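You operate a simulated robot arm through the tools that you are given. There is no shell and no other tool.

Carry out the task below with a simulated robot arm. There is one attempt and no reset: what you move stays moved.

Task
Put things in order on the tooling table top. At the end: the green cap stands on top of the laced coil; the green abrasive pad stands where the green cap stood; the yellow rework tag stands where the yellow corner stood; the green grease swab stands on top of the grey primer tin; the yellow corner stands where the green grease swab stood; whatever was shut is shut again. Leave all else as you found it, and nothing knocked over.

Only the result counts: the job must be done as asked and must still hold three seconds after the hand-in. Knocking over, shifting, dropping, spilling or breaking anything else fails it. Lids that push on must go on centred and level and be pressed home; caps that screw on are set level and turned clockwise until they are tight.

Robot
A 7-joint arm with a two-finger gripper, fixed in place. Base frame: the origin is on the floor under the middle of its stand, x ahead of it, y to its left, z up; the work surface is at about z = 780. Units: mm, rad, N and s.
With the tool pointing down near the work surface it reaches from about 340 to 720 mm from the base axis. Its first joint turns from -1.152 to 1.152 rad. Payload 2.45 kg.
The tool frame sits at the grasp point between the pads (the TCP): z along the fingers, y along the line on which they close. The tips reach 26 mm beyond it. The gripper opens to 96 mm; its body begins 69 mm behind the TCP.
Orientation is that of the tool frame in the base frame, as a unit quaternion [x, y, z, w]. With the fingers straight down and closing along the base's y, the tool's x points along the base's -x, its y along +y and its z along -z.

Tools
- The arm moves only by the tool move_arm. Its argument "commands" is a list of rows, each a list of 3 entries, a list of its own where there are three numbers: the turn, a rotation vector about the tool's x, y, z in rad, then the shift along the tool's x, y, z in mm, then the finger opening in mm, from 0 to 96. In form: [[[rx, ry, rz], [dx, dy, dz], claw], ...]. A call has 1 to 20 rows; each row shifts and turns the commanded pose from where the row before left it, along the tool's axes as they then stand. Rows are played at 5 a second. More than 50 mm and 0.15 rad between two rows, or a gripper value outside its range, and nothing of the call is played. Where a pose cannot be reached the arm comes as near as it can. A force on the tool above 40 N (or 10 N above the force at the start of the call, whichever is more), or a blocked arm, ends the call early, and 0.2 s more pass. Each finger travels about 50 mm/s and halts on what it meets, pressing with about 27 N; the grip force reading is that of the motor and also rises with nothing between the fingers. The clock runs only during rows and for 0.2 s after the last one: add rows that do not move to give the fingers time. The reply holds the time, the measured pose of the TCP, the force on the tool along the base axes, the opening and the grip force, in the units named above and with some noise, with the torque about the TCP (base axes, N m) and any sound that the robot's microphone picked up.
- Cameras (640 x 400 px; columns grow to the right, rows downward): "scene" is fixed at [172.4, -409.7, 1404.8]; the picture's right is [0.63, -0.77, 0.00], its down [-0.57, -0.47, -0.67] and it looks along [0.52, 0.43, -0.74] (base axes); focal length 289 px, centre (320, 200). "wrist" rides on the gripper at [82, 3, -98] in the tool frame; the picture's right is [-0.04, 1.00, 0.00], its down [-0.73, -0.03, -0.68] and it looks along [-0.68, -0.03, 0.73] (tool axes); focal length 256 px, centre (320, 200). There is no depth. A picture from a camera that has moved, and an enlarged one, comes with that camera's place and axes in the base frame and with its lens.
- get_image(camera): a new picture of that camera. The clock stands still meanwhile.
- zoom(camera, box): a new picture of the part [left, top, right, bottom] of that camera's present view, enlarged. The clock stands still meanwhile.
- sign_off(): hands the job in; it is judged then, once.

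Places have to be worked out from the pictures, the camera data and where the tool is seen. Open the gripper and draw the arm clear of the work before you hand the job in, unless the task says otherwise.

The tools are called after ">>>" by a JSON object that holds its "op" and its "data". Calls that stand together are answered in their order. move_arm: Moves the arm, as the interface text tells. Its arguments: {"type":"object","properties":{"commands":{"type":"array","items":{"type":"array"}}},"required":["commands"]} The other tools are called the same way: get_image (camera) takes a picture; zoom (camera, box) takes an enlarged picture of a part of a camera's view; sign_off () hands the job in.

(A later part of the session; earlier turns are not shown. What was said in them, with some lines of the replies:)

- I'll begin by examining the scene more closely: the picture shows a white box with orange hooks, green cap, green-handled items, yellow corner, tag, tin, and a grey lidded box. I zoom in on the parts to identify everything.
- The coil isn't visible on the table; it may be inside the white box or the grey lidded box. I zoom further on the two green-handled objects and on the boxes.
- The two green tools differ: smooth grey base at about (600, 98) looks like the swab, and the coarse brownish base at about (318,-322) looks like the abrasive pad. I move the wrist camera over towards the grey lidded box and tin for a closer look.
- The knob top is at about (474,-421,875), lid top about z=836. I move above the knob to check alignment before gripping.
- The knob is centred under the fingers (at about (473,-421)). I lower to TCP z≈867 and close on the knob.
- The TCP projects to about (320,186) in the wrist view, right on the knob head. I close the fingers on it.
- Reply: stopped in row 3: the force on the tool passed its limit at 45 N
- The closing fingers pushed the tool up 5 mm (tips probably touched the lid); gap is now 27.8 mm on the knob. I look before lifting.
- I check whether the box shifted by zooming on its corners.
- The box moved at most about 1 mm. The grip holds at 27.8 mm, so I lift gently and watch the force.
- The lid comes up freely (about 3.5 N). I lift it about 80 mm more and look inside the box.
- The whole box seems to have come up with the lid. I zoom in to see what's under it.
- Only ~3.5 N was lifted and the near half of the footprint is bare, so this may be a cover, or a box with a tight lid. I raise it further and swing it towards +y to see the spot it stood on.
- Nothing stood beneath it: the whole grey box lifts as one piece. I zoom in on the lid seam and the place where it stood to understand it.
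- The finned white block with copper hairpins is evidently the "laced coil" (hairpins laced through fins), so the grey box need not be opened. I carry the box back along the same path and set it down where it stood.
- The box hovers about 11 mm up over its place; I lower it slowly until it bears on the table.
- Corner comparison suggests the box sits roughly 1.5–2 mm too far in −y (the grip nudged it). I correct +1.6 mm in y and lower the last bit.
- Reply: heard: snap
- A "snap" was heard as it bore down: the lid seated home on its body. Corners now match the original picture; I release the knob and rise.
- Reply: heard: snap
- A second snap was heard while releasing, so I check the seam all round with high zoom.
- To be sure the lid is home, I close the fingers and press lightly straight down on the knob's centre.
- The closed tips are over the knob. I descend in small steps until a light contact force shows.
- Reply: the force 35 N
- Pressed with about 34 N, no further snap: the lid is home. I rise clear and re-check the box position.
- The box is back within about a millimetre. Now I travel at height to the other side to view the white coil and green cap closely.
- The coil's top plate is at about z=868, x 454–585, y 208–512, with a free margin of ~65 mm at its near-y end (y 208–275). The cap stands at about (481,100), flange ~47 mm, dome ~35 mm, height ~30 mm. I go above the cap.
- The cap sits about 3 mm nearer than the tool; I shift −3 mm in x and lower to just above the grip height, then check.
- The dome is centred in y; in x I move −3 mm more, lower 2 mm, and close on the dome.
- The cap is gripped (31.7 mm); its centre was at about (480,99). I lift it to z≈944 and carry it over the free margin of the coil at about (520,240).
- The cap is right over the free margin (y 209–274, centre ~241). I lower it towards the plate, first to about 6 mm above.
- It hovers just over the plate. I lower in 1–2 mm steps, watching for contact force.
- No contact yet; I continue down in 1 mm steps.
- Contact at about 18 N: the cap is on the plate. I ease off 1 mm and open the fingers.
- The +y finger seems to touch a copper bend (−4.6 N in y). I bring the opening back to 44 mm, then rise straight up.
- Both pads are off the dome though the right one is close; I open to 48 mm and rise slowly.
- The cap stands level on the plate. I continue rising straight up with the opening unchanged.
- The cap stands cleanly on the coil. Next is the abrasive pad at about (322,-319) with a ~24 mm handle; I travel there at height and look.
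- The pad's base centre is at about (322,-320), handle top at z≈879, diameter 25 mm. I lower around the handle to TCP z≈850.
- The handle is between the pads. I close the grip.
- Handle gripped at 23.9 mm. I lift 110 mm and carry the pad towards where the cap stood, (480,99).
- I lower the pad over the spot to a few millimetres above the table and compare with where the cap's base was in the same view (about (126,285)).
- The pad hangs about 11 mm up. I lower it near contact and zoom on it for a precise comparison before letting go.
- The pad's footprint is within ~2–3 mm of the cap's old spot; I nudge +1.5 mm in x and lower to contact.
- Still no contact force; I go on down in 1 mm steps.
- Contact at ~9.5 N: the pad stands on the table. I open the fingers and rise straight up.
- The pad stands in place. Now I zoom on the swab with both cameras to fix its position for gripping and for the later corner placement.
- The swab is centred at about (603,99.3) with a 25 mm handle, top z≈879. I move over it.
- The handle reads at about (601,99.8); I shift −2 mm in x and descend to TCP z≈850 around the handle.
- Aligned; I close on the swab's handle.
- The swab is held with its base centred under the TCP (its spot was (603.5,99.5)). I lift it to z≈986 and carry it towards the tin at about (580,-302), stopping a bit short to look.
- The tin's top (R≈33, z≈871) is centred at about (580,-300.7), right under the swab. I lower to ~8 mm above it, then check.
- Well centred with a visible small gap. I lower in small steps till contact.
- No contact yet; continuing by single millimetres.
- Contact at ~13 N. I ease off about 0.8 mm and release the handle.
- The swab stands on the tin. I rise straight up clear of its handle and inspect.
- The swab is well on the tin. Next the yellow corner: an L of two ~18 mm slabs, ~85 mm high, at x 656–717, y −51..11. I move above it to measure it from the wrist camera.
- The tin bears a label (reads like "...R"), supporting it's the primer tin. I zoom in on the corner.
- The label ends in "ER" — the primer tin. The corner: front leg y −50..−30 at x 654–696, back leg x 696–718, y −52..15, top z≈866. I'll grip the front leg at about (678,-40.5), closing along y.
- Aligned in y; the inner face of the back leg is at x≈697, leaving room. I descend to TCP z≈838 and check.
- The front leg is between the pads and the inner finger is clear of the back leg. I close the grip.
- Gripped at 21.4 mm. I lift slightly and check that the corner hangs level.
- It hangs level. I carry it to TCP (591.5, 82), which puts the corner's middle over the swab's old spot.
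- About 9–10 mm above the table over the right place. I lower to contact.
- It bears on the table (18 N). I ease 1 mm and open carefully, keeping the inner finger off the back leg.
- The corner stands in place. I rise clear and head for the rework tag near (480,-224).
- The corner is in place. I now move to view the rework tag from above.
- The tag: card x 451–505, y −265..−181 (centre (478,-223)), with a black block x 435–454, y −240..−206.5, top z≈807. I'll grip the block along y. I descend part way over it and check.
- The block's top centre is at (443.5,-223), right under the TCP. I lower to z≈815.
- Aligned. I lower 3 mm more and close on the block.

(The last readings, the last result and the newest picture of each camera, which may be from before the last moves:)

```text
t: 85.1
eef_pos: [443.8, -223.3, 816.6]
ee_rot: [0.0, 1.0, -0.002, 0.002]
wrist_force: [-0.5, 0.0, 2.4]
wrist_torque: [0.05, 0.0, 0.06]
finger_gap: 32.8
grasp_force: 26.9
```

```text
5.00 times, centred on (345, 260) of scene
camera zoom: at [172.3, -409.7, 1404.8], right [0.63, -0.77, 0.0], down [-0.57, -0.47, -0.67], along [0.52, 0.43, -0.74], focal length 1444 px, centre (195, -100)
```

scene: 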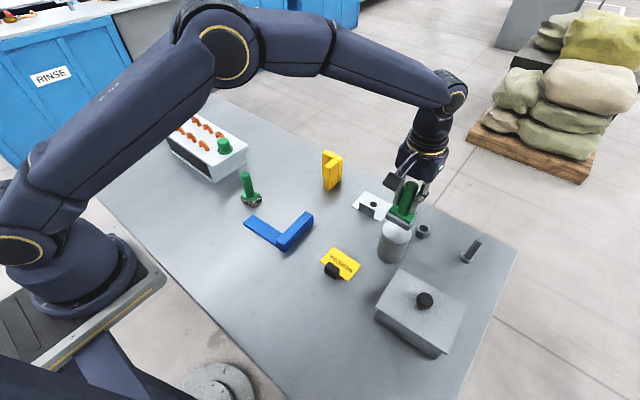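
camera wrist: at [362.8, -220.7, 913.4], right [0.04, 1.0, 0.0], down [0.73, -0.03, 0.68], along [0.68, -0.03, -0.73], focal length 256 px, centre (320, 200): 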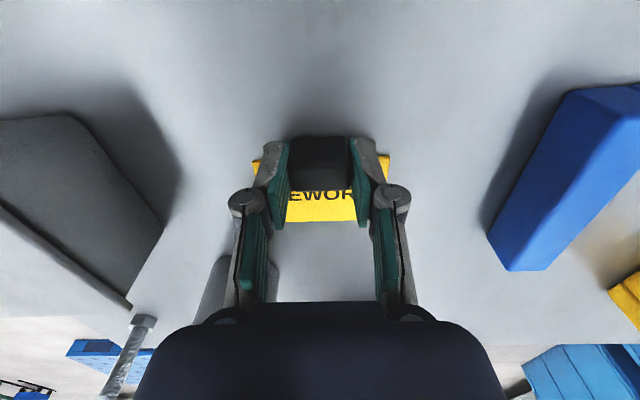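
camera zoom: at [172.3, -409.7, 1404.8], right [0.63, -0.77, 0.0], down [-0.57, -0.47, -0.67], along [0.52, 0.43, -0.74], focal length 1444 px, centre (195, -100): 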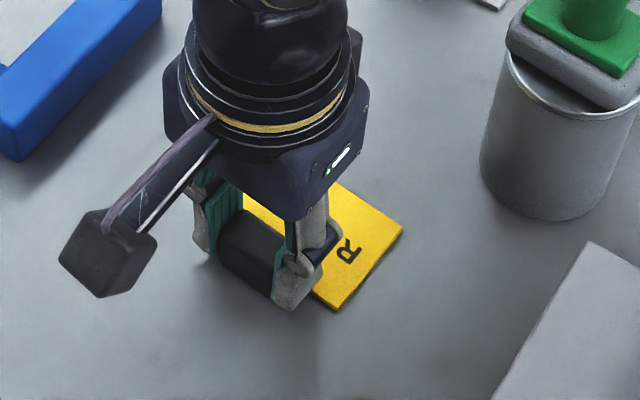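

The block is gripped (32.8 mm). I lift gently and check that the tag stays level.

>>> {"op": "move_arm", "data": {"commands": [[[0, 0, 0], [0, 0, -4], 20], [[0, 0, 0], [0, 0, -16], 20], [[0, 0, 0], [0, 0, -30], 20], [[0, 0, 0], [0, 0, -30], 20], [[0, 0, 0], [0, 0, -30], 20], [[0, 0, 0], [0, 0, 0], 20]]}}

>>> {"op": "get_image", "data": {"camera": "wrist"}}

>>> {"op": "zoom", "data": {"camera": "scene", "box": [290, 170, 400, 280]}}

```text
t: 86.5
eef_pos: [443.6, -224.1, 925.9]
ee_rot: [0.0, 1.0, -0.002, 0.003]
wrist_force: [0.6, 0.0, 0.0]
wrist_torque: [-0.05, -0.02, 0.01]
finger_gap: 33.0
grasp_force: 26.7
```

```text
taken
camera wrist: at [361.5, -220.9, 1024.2], right [0.04, 1.0, 0.0], down [0.73, -0.03, 0.68], along [0.68, -0.03, -0.73], focal length 256 px, centre (320, 200)
```

wrist: 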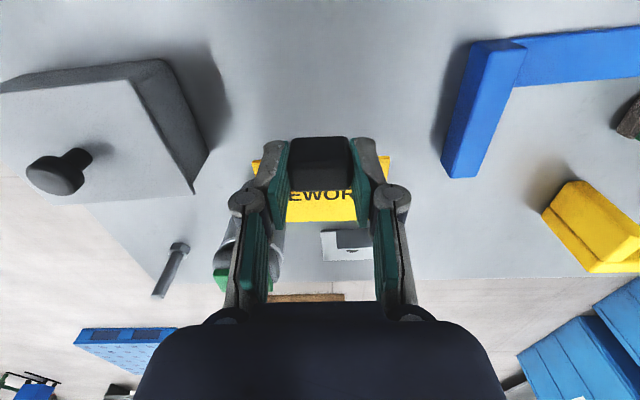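

```text
3.64 times, centred on (345, 225) of scene
camera zoom: at [172.4, -409.7, 1404.8], right [0.63, -0.77, 0.0], down [-0.57, -0.47, -0.67], along [0.52, 0.43, -0.74], focal length 1050 px, centre (229, 109)
```

zoom: 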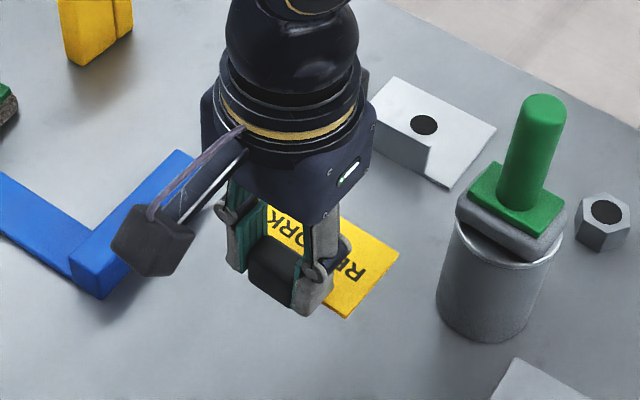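

The tag hangs level. I carry it to TCP (665,-22), which centres it where the yellow corner stood.

>>> {"op": "move_arm", "data": {"commands": [[[0, 0, 0], [-15, 14, 0], 20], [[0, 0, 0], [-31, 28, 0], 20], [[0, 0, 0], [-31, 28, 0], 20], [[0, 0, 0], [-31, 28, 0], 20], [[0, 0, 0], [-31, 28, 0], 20], [[0, 0, 0], [-31, 28, 0], 20], [[0, 0, 0], [-31, 28, 0], 20], [[0, 0, 0], [-20, 19.4, 0], 20], [[0, 0, 0], [0, 0, 0], 20], [[0, 0, 0], [0, 0, 30], 20], [[0, 0, 0], [0, 0, 30], 20], [[0, 0, 0], [0, 0, 25], 20], [[0, 0, 0], [0, 0, 0], 20]]}}

>>> {"op": "get_image", "data": {"camera": "wrist"}}

>>> {"op": "zoom", "data": {"camera": "scene", "box": [290, 110, 390, 210]}}

```text
t: 89.3
eef_pos: [665.5, -22.1, 841.9]
ee_rot: [-0.001, 1.0, -0.001, 0.003]
wrist_force: [-0.4, 0.5, -0.1]
wrist_torque: [-0.01, -0.01, -0.01]
finger_gap: 32.9
grasp_force: 27.2
```

```text
taken
camera wrist: at [583.4, -19.1, 939.0], right [0.04, 1.0, 0.0], down [0.73, -0.03, 0.68], along [0.68, -0.03, -0.73], focal length 256 px, centre (320, 200)
```

wrist: 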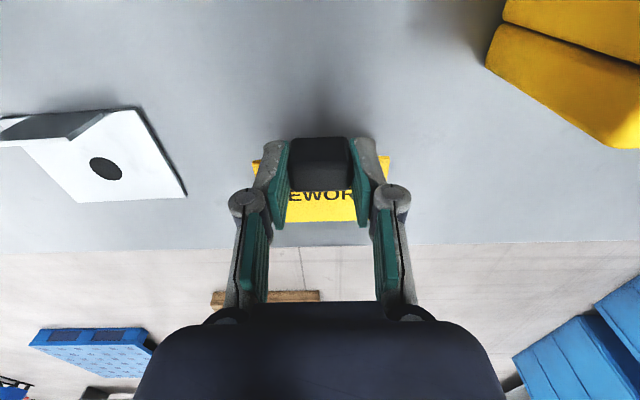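

```text
4.00 times, centred on (340, 160) of scene
camera zoom: at [172.4, -409.7, 1404.8], right [0.63, -0.77, 0.0], down [-0.57, -0.47, -0.67], along [0.52, 0.43, -0.74], focal length 1155 px, centre (240, 360)
```

zoom: 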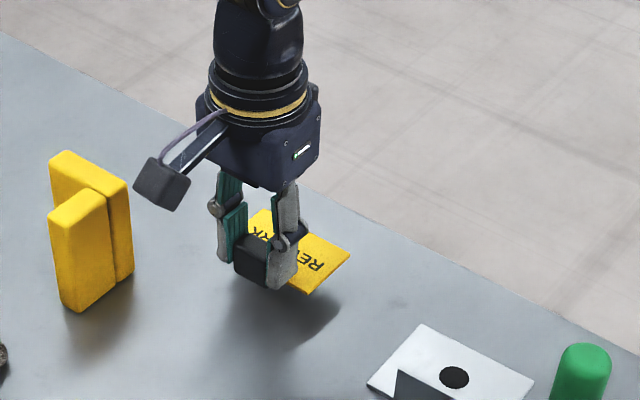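

It hovers ~25 mm above the target. I lower to near contact.

>>> {"op": "move_arm", "data": {"commands": [[[0, 0, 0], [0, 0, 12], 20], [[0, 0, 0], [0, 0, 8], 20], [[0, 0, 0], [0, 0, 3], 20], [[0, 0, 0], [0, 0, 0], 20]]}}

>>> {"op": "move_arm", "data": {"commands": [[[0, 0, 0], [0, 0, 1], 20], [[0, 0, 0], [0, 0, 0], 20]]}}

>>> {"op": "move_arm", "data": {"commands": [[[0, 0, 0], [0, 0, 1], 20], [[0, 0, 0], [0, 0, 0], 20]]}}

>>> {"op": "zoom", "data": {"camera": "scene", "box": [290, 110, 390, 210]}}

```text
t: 90.3
eef_pos: [665.7, -22.0, 818.6]
ee_rot: [0.0, 1.0, -0.001, 0.003]
wrist_force: [-0.1, 0.0, -1.0]
wrist_torque: [0.01, -0.01, -0.01]
finger_gap: 33.0
grasp_force: 27.1
```

```text
t: 90.9
eef_pos: [664.4, -23.2, 817.6]
ee_rot: [0.0, 1.0, -0.002, 0.003]
wrist_force: [-0.1, -0.5, 0.4]
wrist_torque: [-0.03, 0.02, 0.01]
finger_gap: 33.2
grasp_force: 27.1
```

```text
t: 91.5
eef_pos: [663.8, -21.9, 814.8]
ee_rot: [0.001, 1.0, -0.002, 0.003]
wrist_force: [0.4, 0.2, -1.2]
wrist_torque: [0.01, 0.02, -0.03]
finger_gap: 32.8
grasp_force: 27.2
```

```text
4.00 times, centred on (340, 160) of scene
camera zoom: at [172.4, -409.7, 1404.8], right [0.63, -0.77, 0.0], down [-0.57, -0.47, -0.67], along [0.52, 0.43, -0.74], focal length 1155 px, centre (240, 360)
```

zoom: 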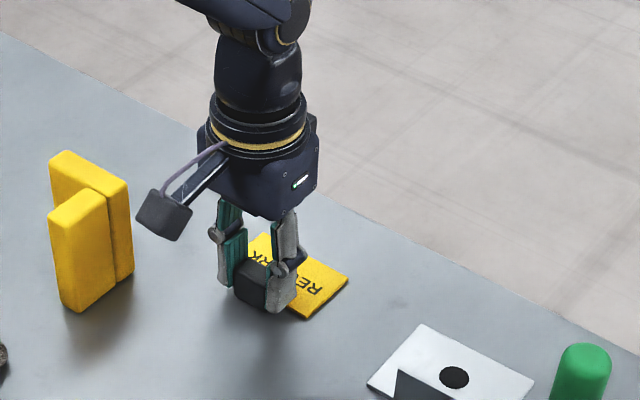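

Nearly down; I continue in sub-millimetre steps.

>>> {"op": "move_arm", "data": {"commands": [[[0, 0, 0], [0, 0, 0.8], 20], [[0, 0, 0], [0, 0, 0], 20]]}}

>>> {"op": "move_arm", "data": {"commands": [[[0, 0, 0], [0, 0, 0.8], 20], [[0, 0, 0], [0, 0, 0], 20]]}}

```text
t: 92.1
eef_pos: [664.9, -22.8, 816.2]
ee_rot: [-0.001, 1.0, -0.002, 0.003]
wrist_force: [0.8, 0.1, 0.5]
wrist_torque: [0.01, 0.01, -0.02]
finger_gap: 32.7
grasp_force: 27.0
```

```text
t: 92.7
eef_pos: [665.1, -22.3, 816.1]
ee_rot: [0.0, 1.0, -0.002, 0.004]
wrist_force: [-2.4, 0.4, 8.4]
wrist_torque: [0.1, 0.05, 0.03]
finger_gap: 32.9
grasp_force: 27.3
```

The tag touches down (8 N). I release it, opening only as far as needed, and rise.

>>> {"op": "move_arm", "data": {"commands": [[[0, 0, 0], [0, 0, -0.5], 20], [[0, 0, 0], [0, 0, 0], 36], [[0, 0, 0], [0, 0, 0], 46], [[0, 0, 0], [0, 0, 0], 54], [[0, 0, 0], [0, 0, 0], 54], [[0, 0, 0], [0, 0, -10], 54], [[0, 0, 0], [0, 0, -30], 60], [[0, 0, 0], [0, 0, -40], 70], [[0, 0, 0], [0, 0, -40], 70], [[0, 0, 0], [0, 0, -40], 70], [[0, 0, 0], [0, 0, 0], 70]]}}

>>> {"op": "zoom", "data": {"camera": "scene", "box": [290, 110, 390, 210]}}

>>> {"op": "get_image", "data": {"camera": "wrist"}}

```text
t: 95.1
eef_pos: [663.4, -21.6, 975.6]
ee_rot: [0.0, 1.0, -0.002, 0.001]
wrist_force: [-0.3, 1.0, -0.4]
wrist_torque: [-0.02, -0.01, -0.01]
finger_gap: 70.1
grasp_force: 0.1
```

```text
4.00 times, centred on (340, 160) of scene
camera zoom: at [172.4, -409.7, 1404.8], right [0.63, -0.77, 0.0], down [-0.57, -0.47, -0.67], along [0.52, 0.43, -0.74], focal length 1155 px, centre (240, 360)
```

zoom: 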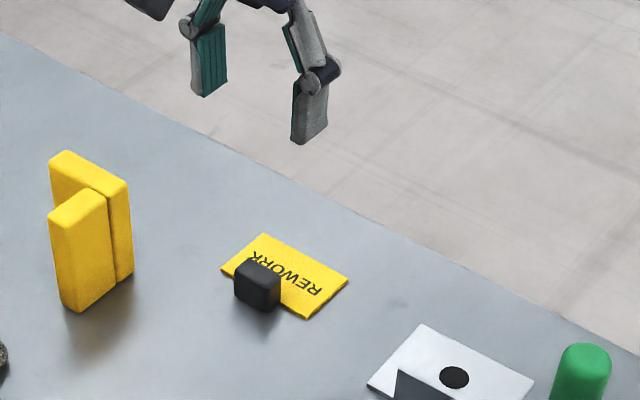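

```text
taken
camera wrist: at [582.1, -19.0, 1073.1], right [0.04, 1.0, 0.0], down [0.73, -0.03, 0.68], along [0.68, -0.03, -0.73], focal length 256 px, centre (320, 200)
```

wrist: 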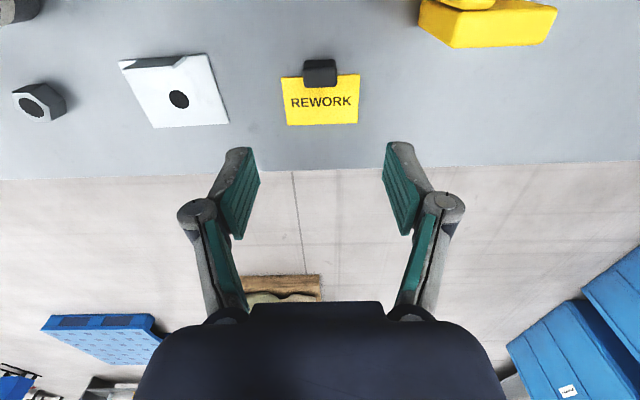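

All five items are placed. I withdraw the arm up to its starting pose and take final pictures for verification.

>>> {"op": "move_arm", "data": {"commands": [[[0, 0, 0], [10, -3, -40], 80], [[0, 0, 0], [33, -11, -22], 90], [[0, 0, 0], [33, -11, -22], 96], [[0, 0, 0], [33, -11, -22], 96], [[0, 0, 0], [33, -11, -22], 96], [[0, 0, 0], [33, -11, -22], 96], [[0, 0, 0], [33, -11, -22], 96], [[0, 0, 0], [30, -9, 0], 96], [[0, 0, 0], [0, 0, 0], 96]]}}

>>> {"op": "get_image", "data": {"camera": "scene"}}

>>> {"op": "get_image", "data": {"camera": "wrist"}}

>>> {"op": "zoom", "data": {"camera": "scene", "box": [220, 130, 380, 230]}}

>>> {"op": "zoom", "data": {"camera": "scene", "box": [340, 170, 500, 270]}}

>>> {"op": "zoom", "data": {"camera": "scene", "box": [365, 260, 475, 360]}}

>>> {"op": "zoom", "data": {"camera": "scene", "box": [140, 90, 300, 190]}}

```text
t: 97.1
eef_pos: [423.7, -99.6, 1146.5]
ee_rot: [0.0, 1.0, -0.002, 0.002]
wrist_force: [0.5, -0.5, -0.2]
wrist_torque: [-0.02, -0.01, 0.02]
finger_gap: 95.9
grasp_force: 0.0
```

```text
taken
```

scene: 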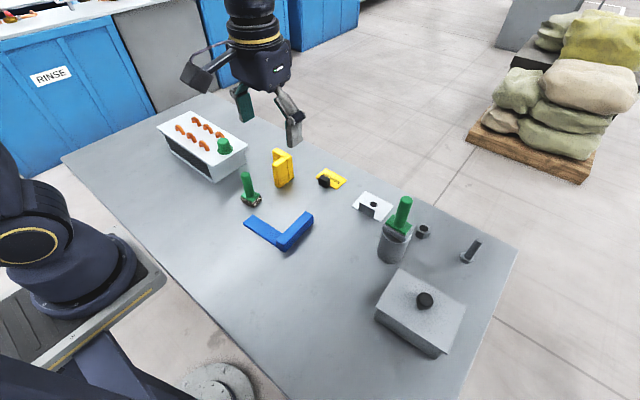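

```text
taken
camera wrist: at [343.0, -96.3, 1244.4], right [0.04, 1.0, 0.0], down [0.73, -0.03, 0.68], along [0.68, -0.03, -0.73], focal length 256 px, centre (320, 200)
```

wrist: 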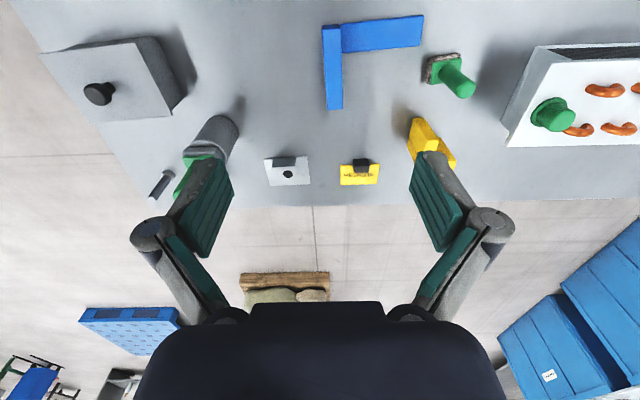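

```text
4.00 times, centred on (300, 180) of scene
camera zoom: at [172.3, -409.7, 1404.8], right [0.63, -0.77, 0.0], down [-0.57, -0.47, -0.67], along [0.52, 0.43, -0.74], focal length 1155 px, centre (400, 280)
```

zoom: 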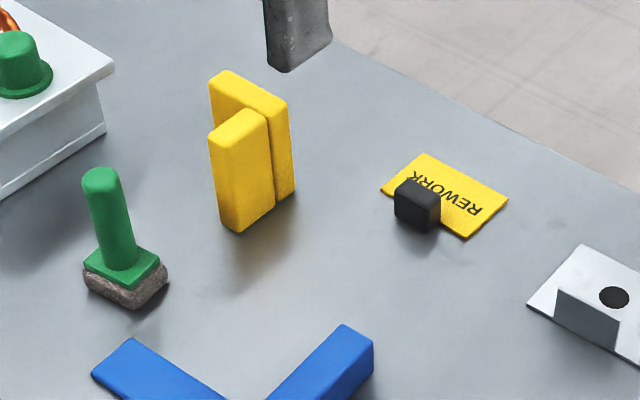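

```text
4.00 times, centred on (420, 220) of scene
camera zoom: at [172.3, -409.7, 1404.8], right [0.63, -0.77, 0.0], down [-0.57, -0.47, -0.67], along [0.52, 0.43, -0.74], focal length 1155 px, centre (-80, 120)
```

zoom: 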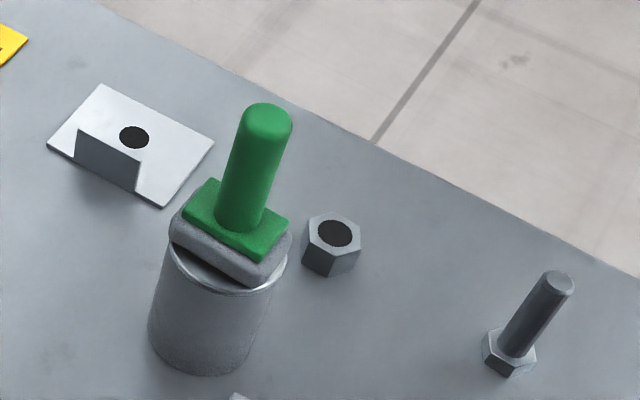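

```text
4.00 times, centred on (420, 310) of scene
camera zoom: at [172.3, -409.7, 1404.8], right [0.63, -0.77, 0.0], down [-0.57, -0.47, -0.67], along [0.52, 0.43, -0.74], focal length 1155 px, centre (-80, -240)
```

zoom: 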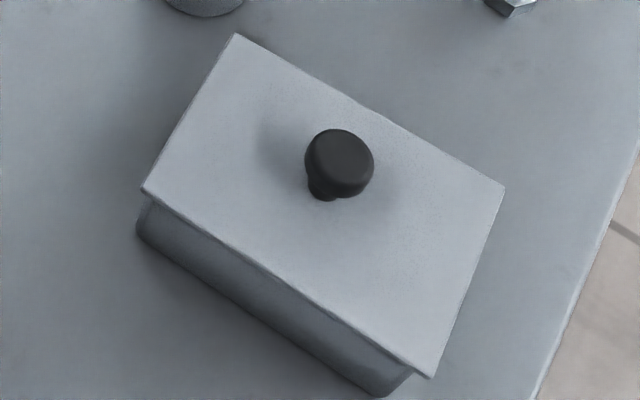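

```text
4.00 times, centred on (220, 140) of scene
camera zoom: at [172.3, -409.7, 1404.8], right [0.63, -0.77, 0.0], down [-0.57, -0.47, -0.67], along [0.52, 0.43, -0.74], focal length 1155 px, centre (720, 440)
```

zoom: 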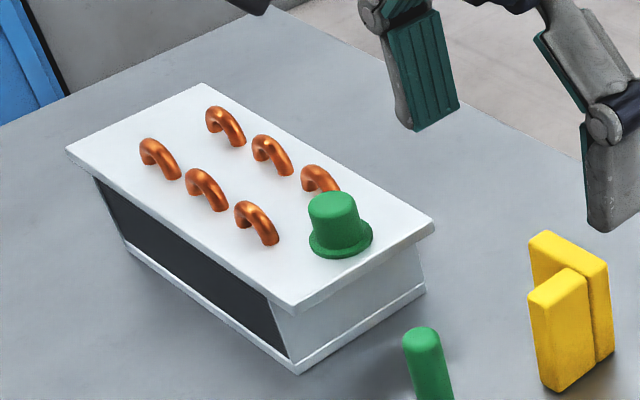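

Final pictures show the cap on the coil, the pad on the cap's old spot, the corner on the swab's old spot and the tag on the corner's old spot. The swab stands on the primer tin, the box is shut in its place and everything else is unmoved. The gripper is open and clear, so I hand in the job.

>>> {"op": "sign_off", "data": {}}

```text
The job is handed in.
```

I've handed the job in with all five items placed. The final pictures show nothing knocked over. I haven't been told whether it passed.

| Item | Where it stands now |
|---|---|
| Green cap | On top of the laced coil, on the free margin at the end of its top nearest the robot's centreline, clear of the copper bends |
| Green abrasive pad | Where the green cap stood |
| Green grease swab | Centred on top of the grey primer tin |
| Yellow corner | Where the green grease swab stood |
| Yellow rework tag | Where the yellow corner stood |

- **Placement accuracy:** The abrasive pad is within about 3 mm of the cap's old spot. The corner and the tag are within roughly 10–15 mm, because their shapes leave some choice of reference point.
- **Which object is the coil:** Nothing is labelled as a coil. I took it to be the white finned block with copper bends, since lacing is how such tubes are threaded through fins.
- **The grey lidded box:** I lifted it by its knob to check for a coil. The whole box came up and nothing was under it, but I never saw inside.
    - I set it back within about a millimetre of its original place.
    - Two snaps sounded while I set it down and released it. I then pressed the lid with about 34 N and heard no further snap, so I judge it shut.
- **Which green tool is which:** I took the coarse brown-based one as the abrasive pad and the smooth grey-based one as the grease swab.
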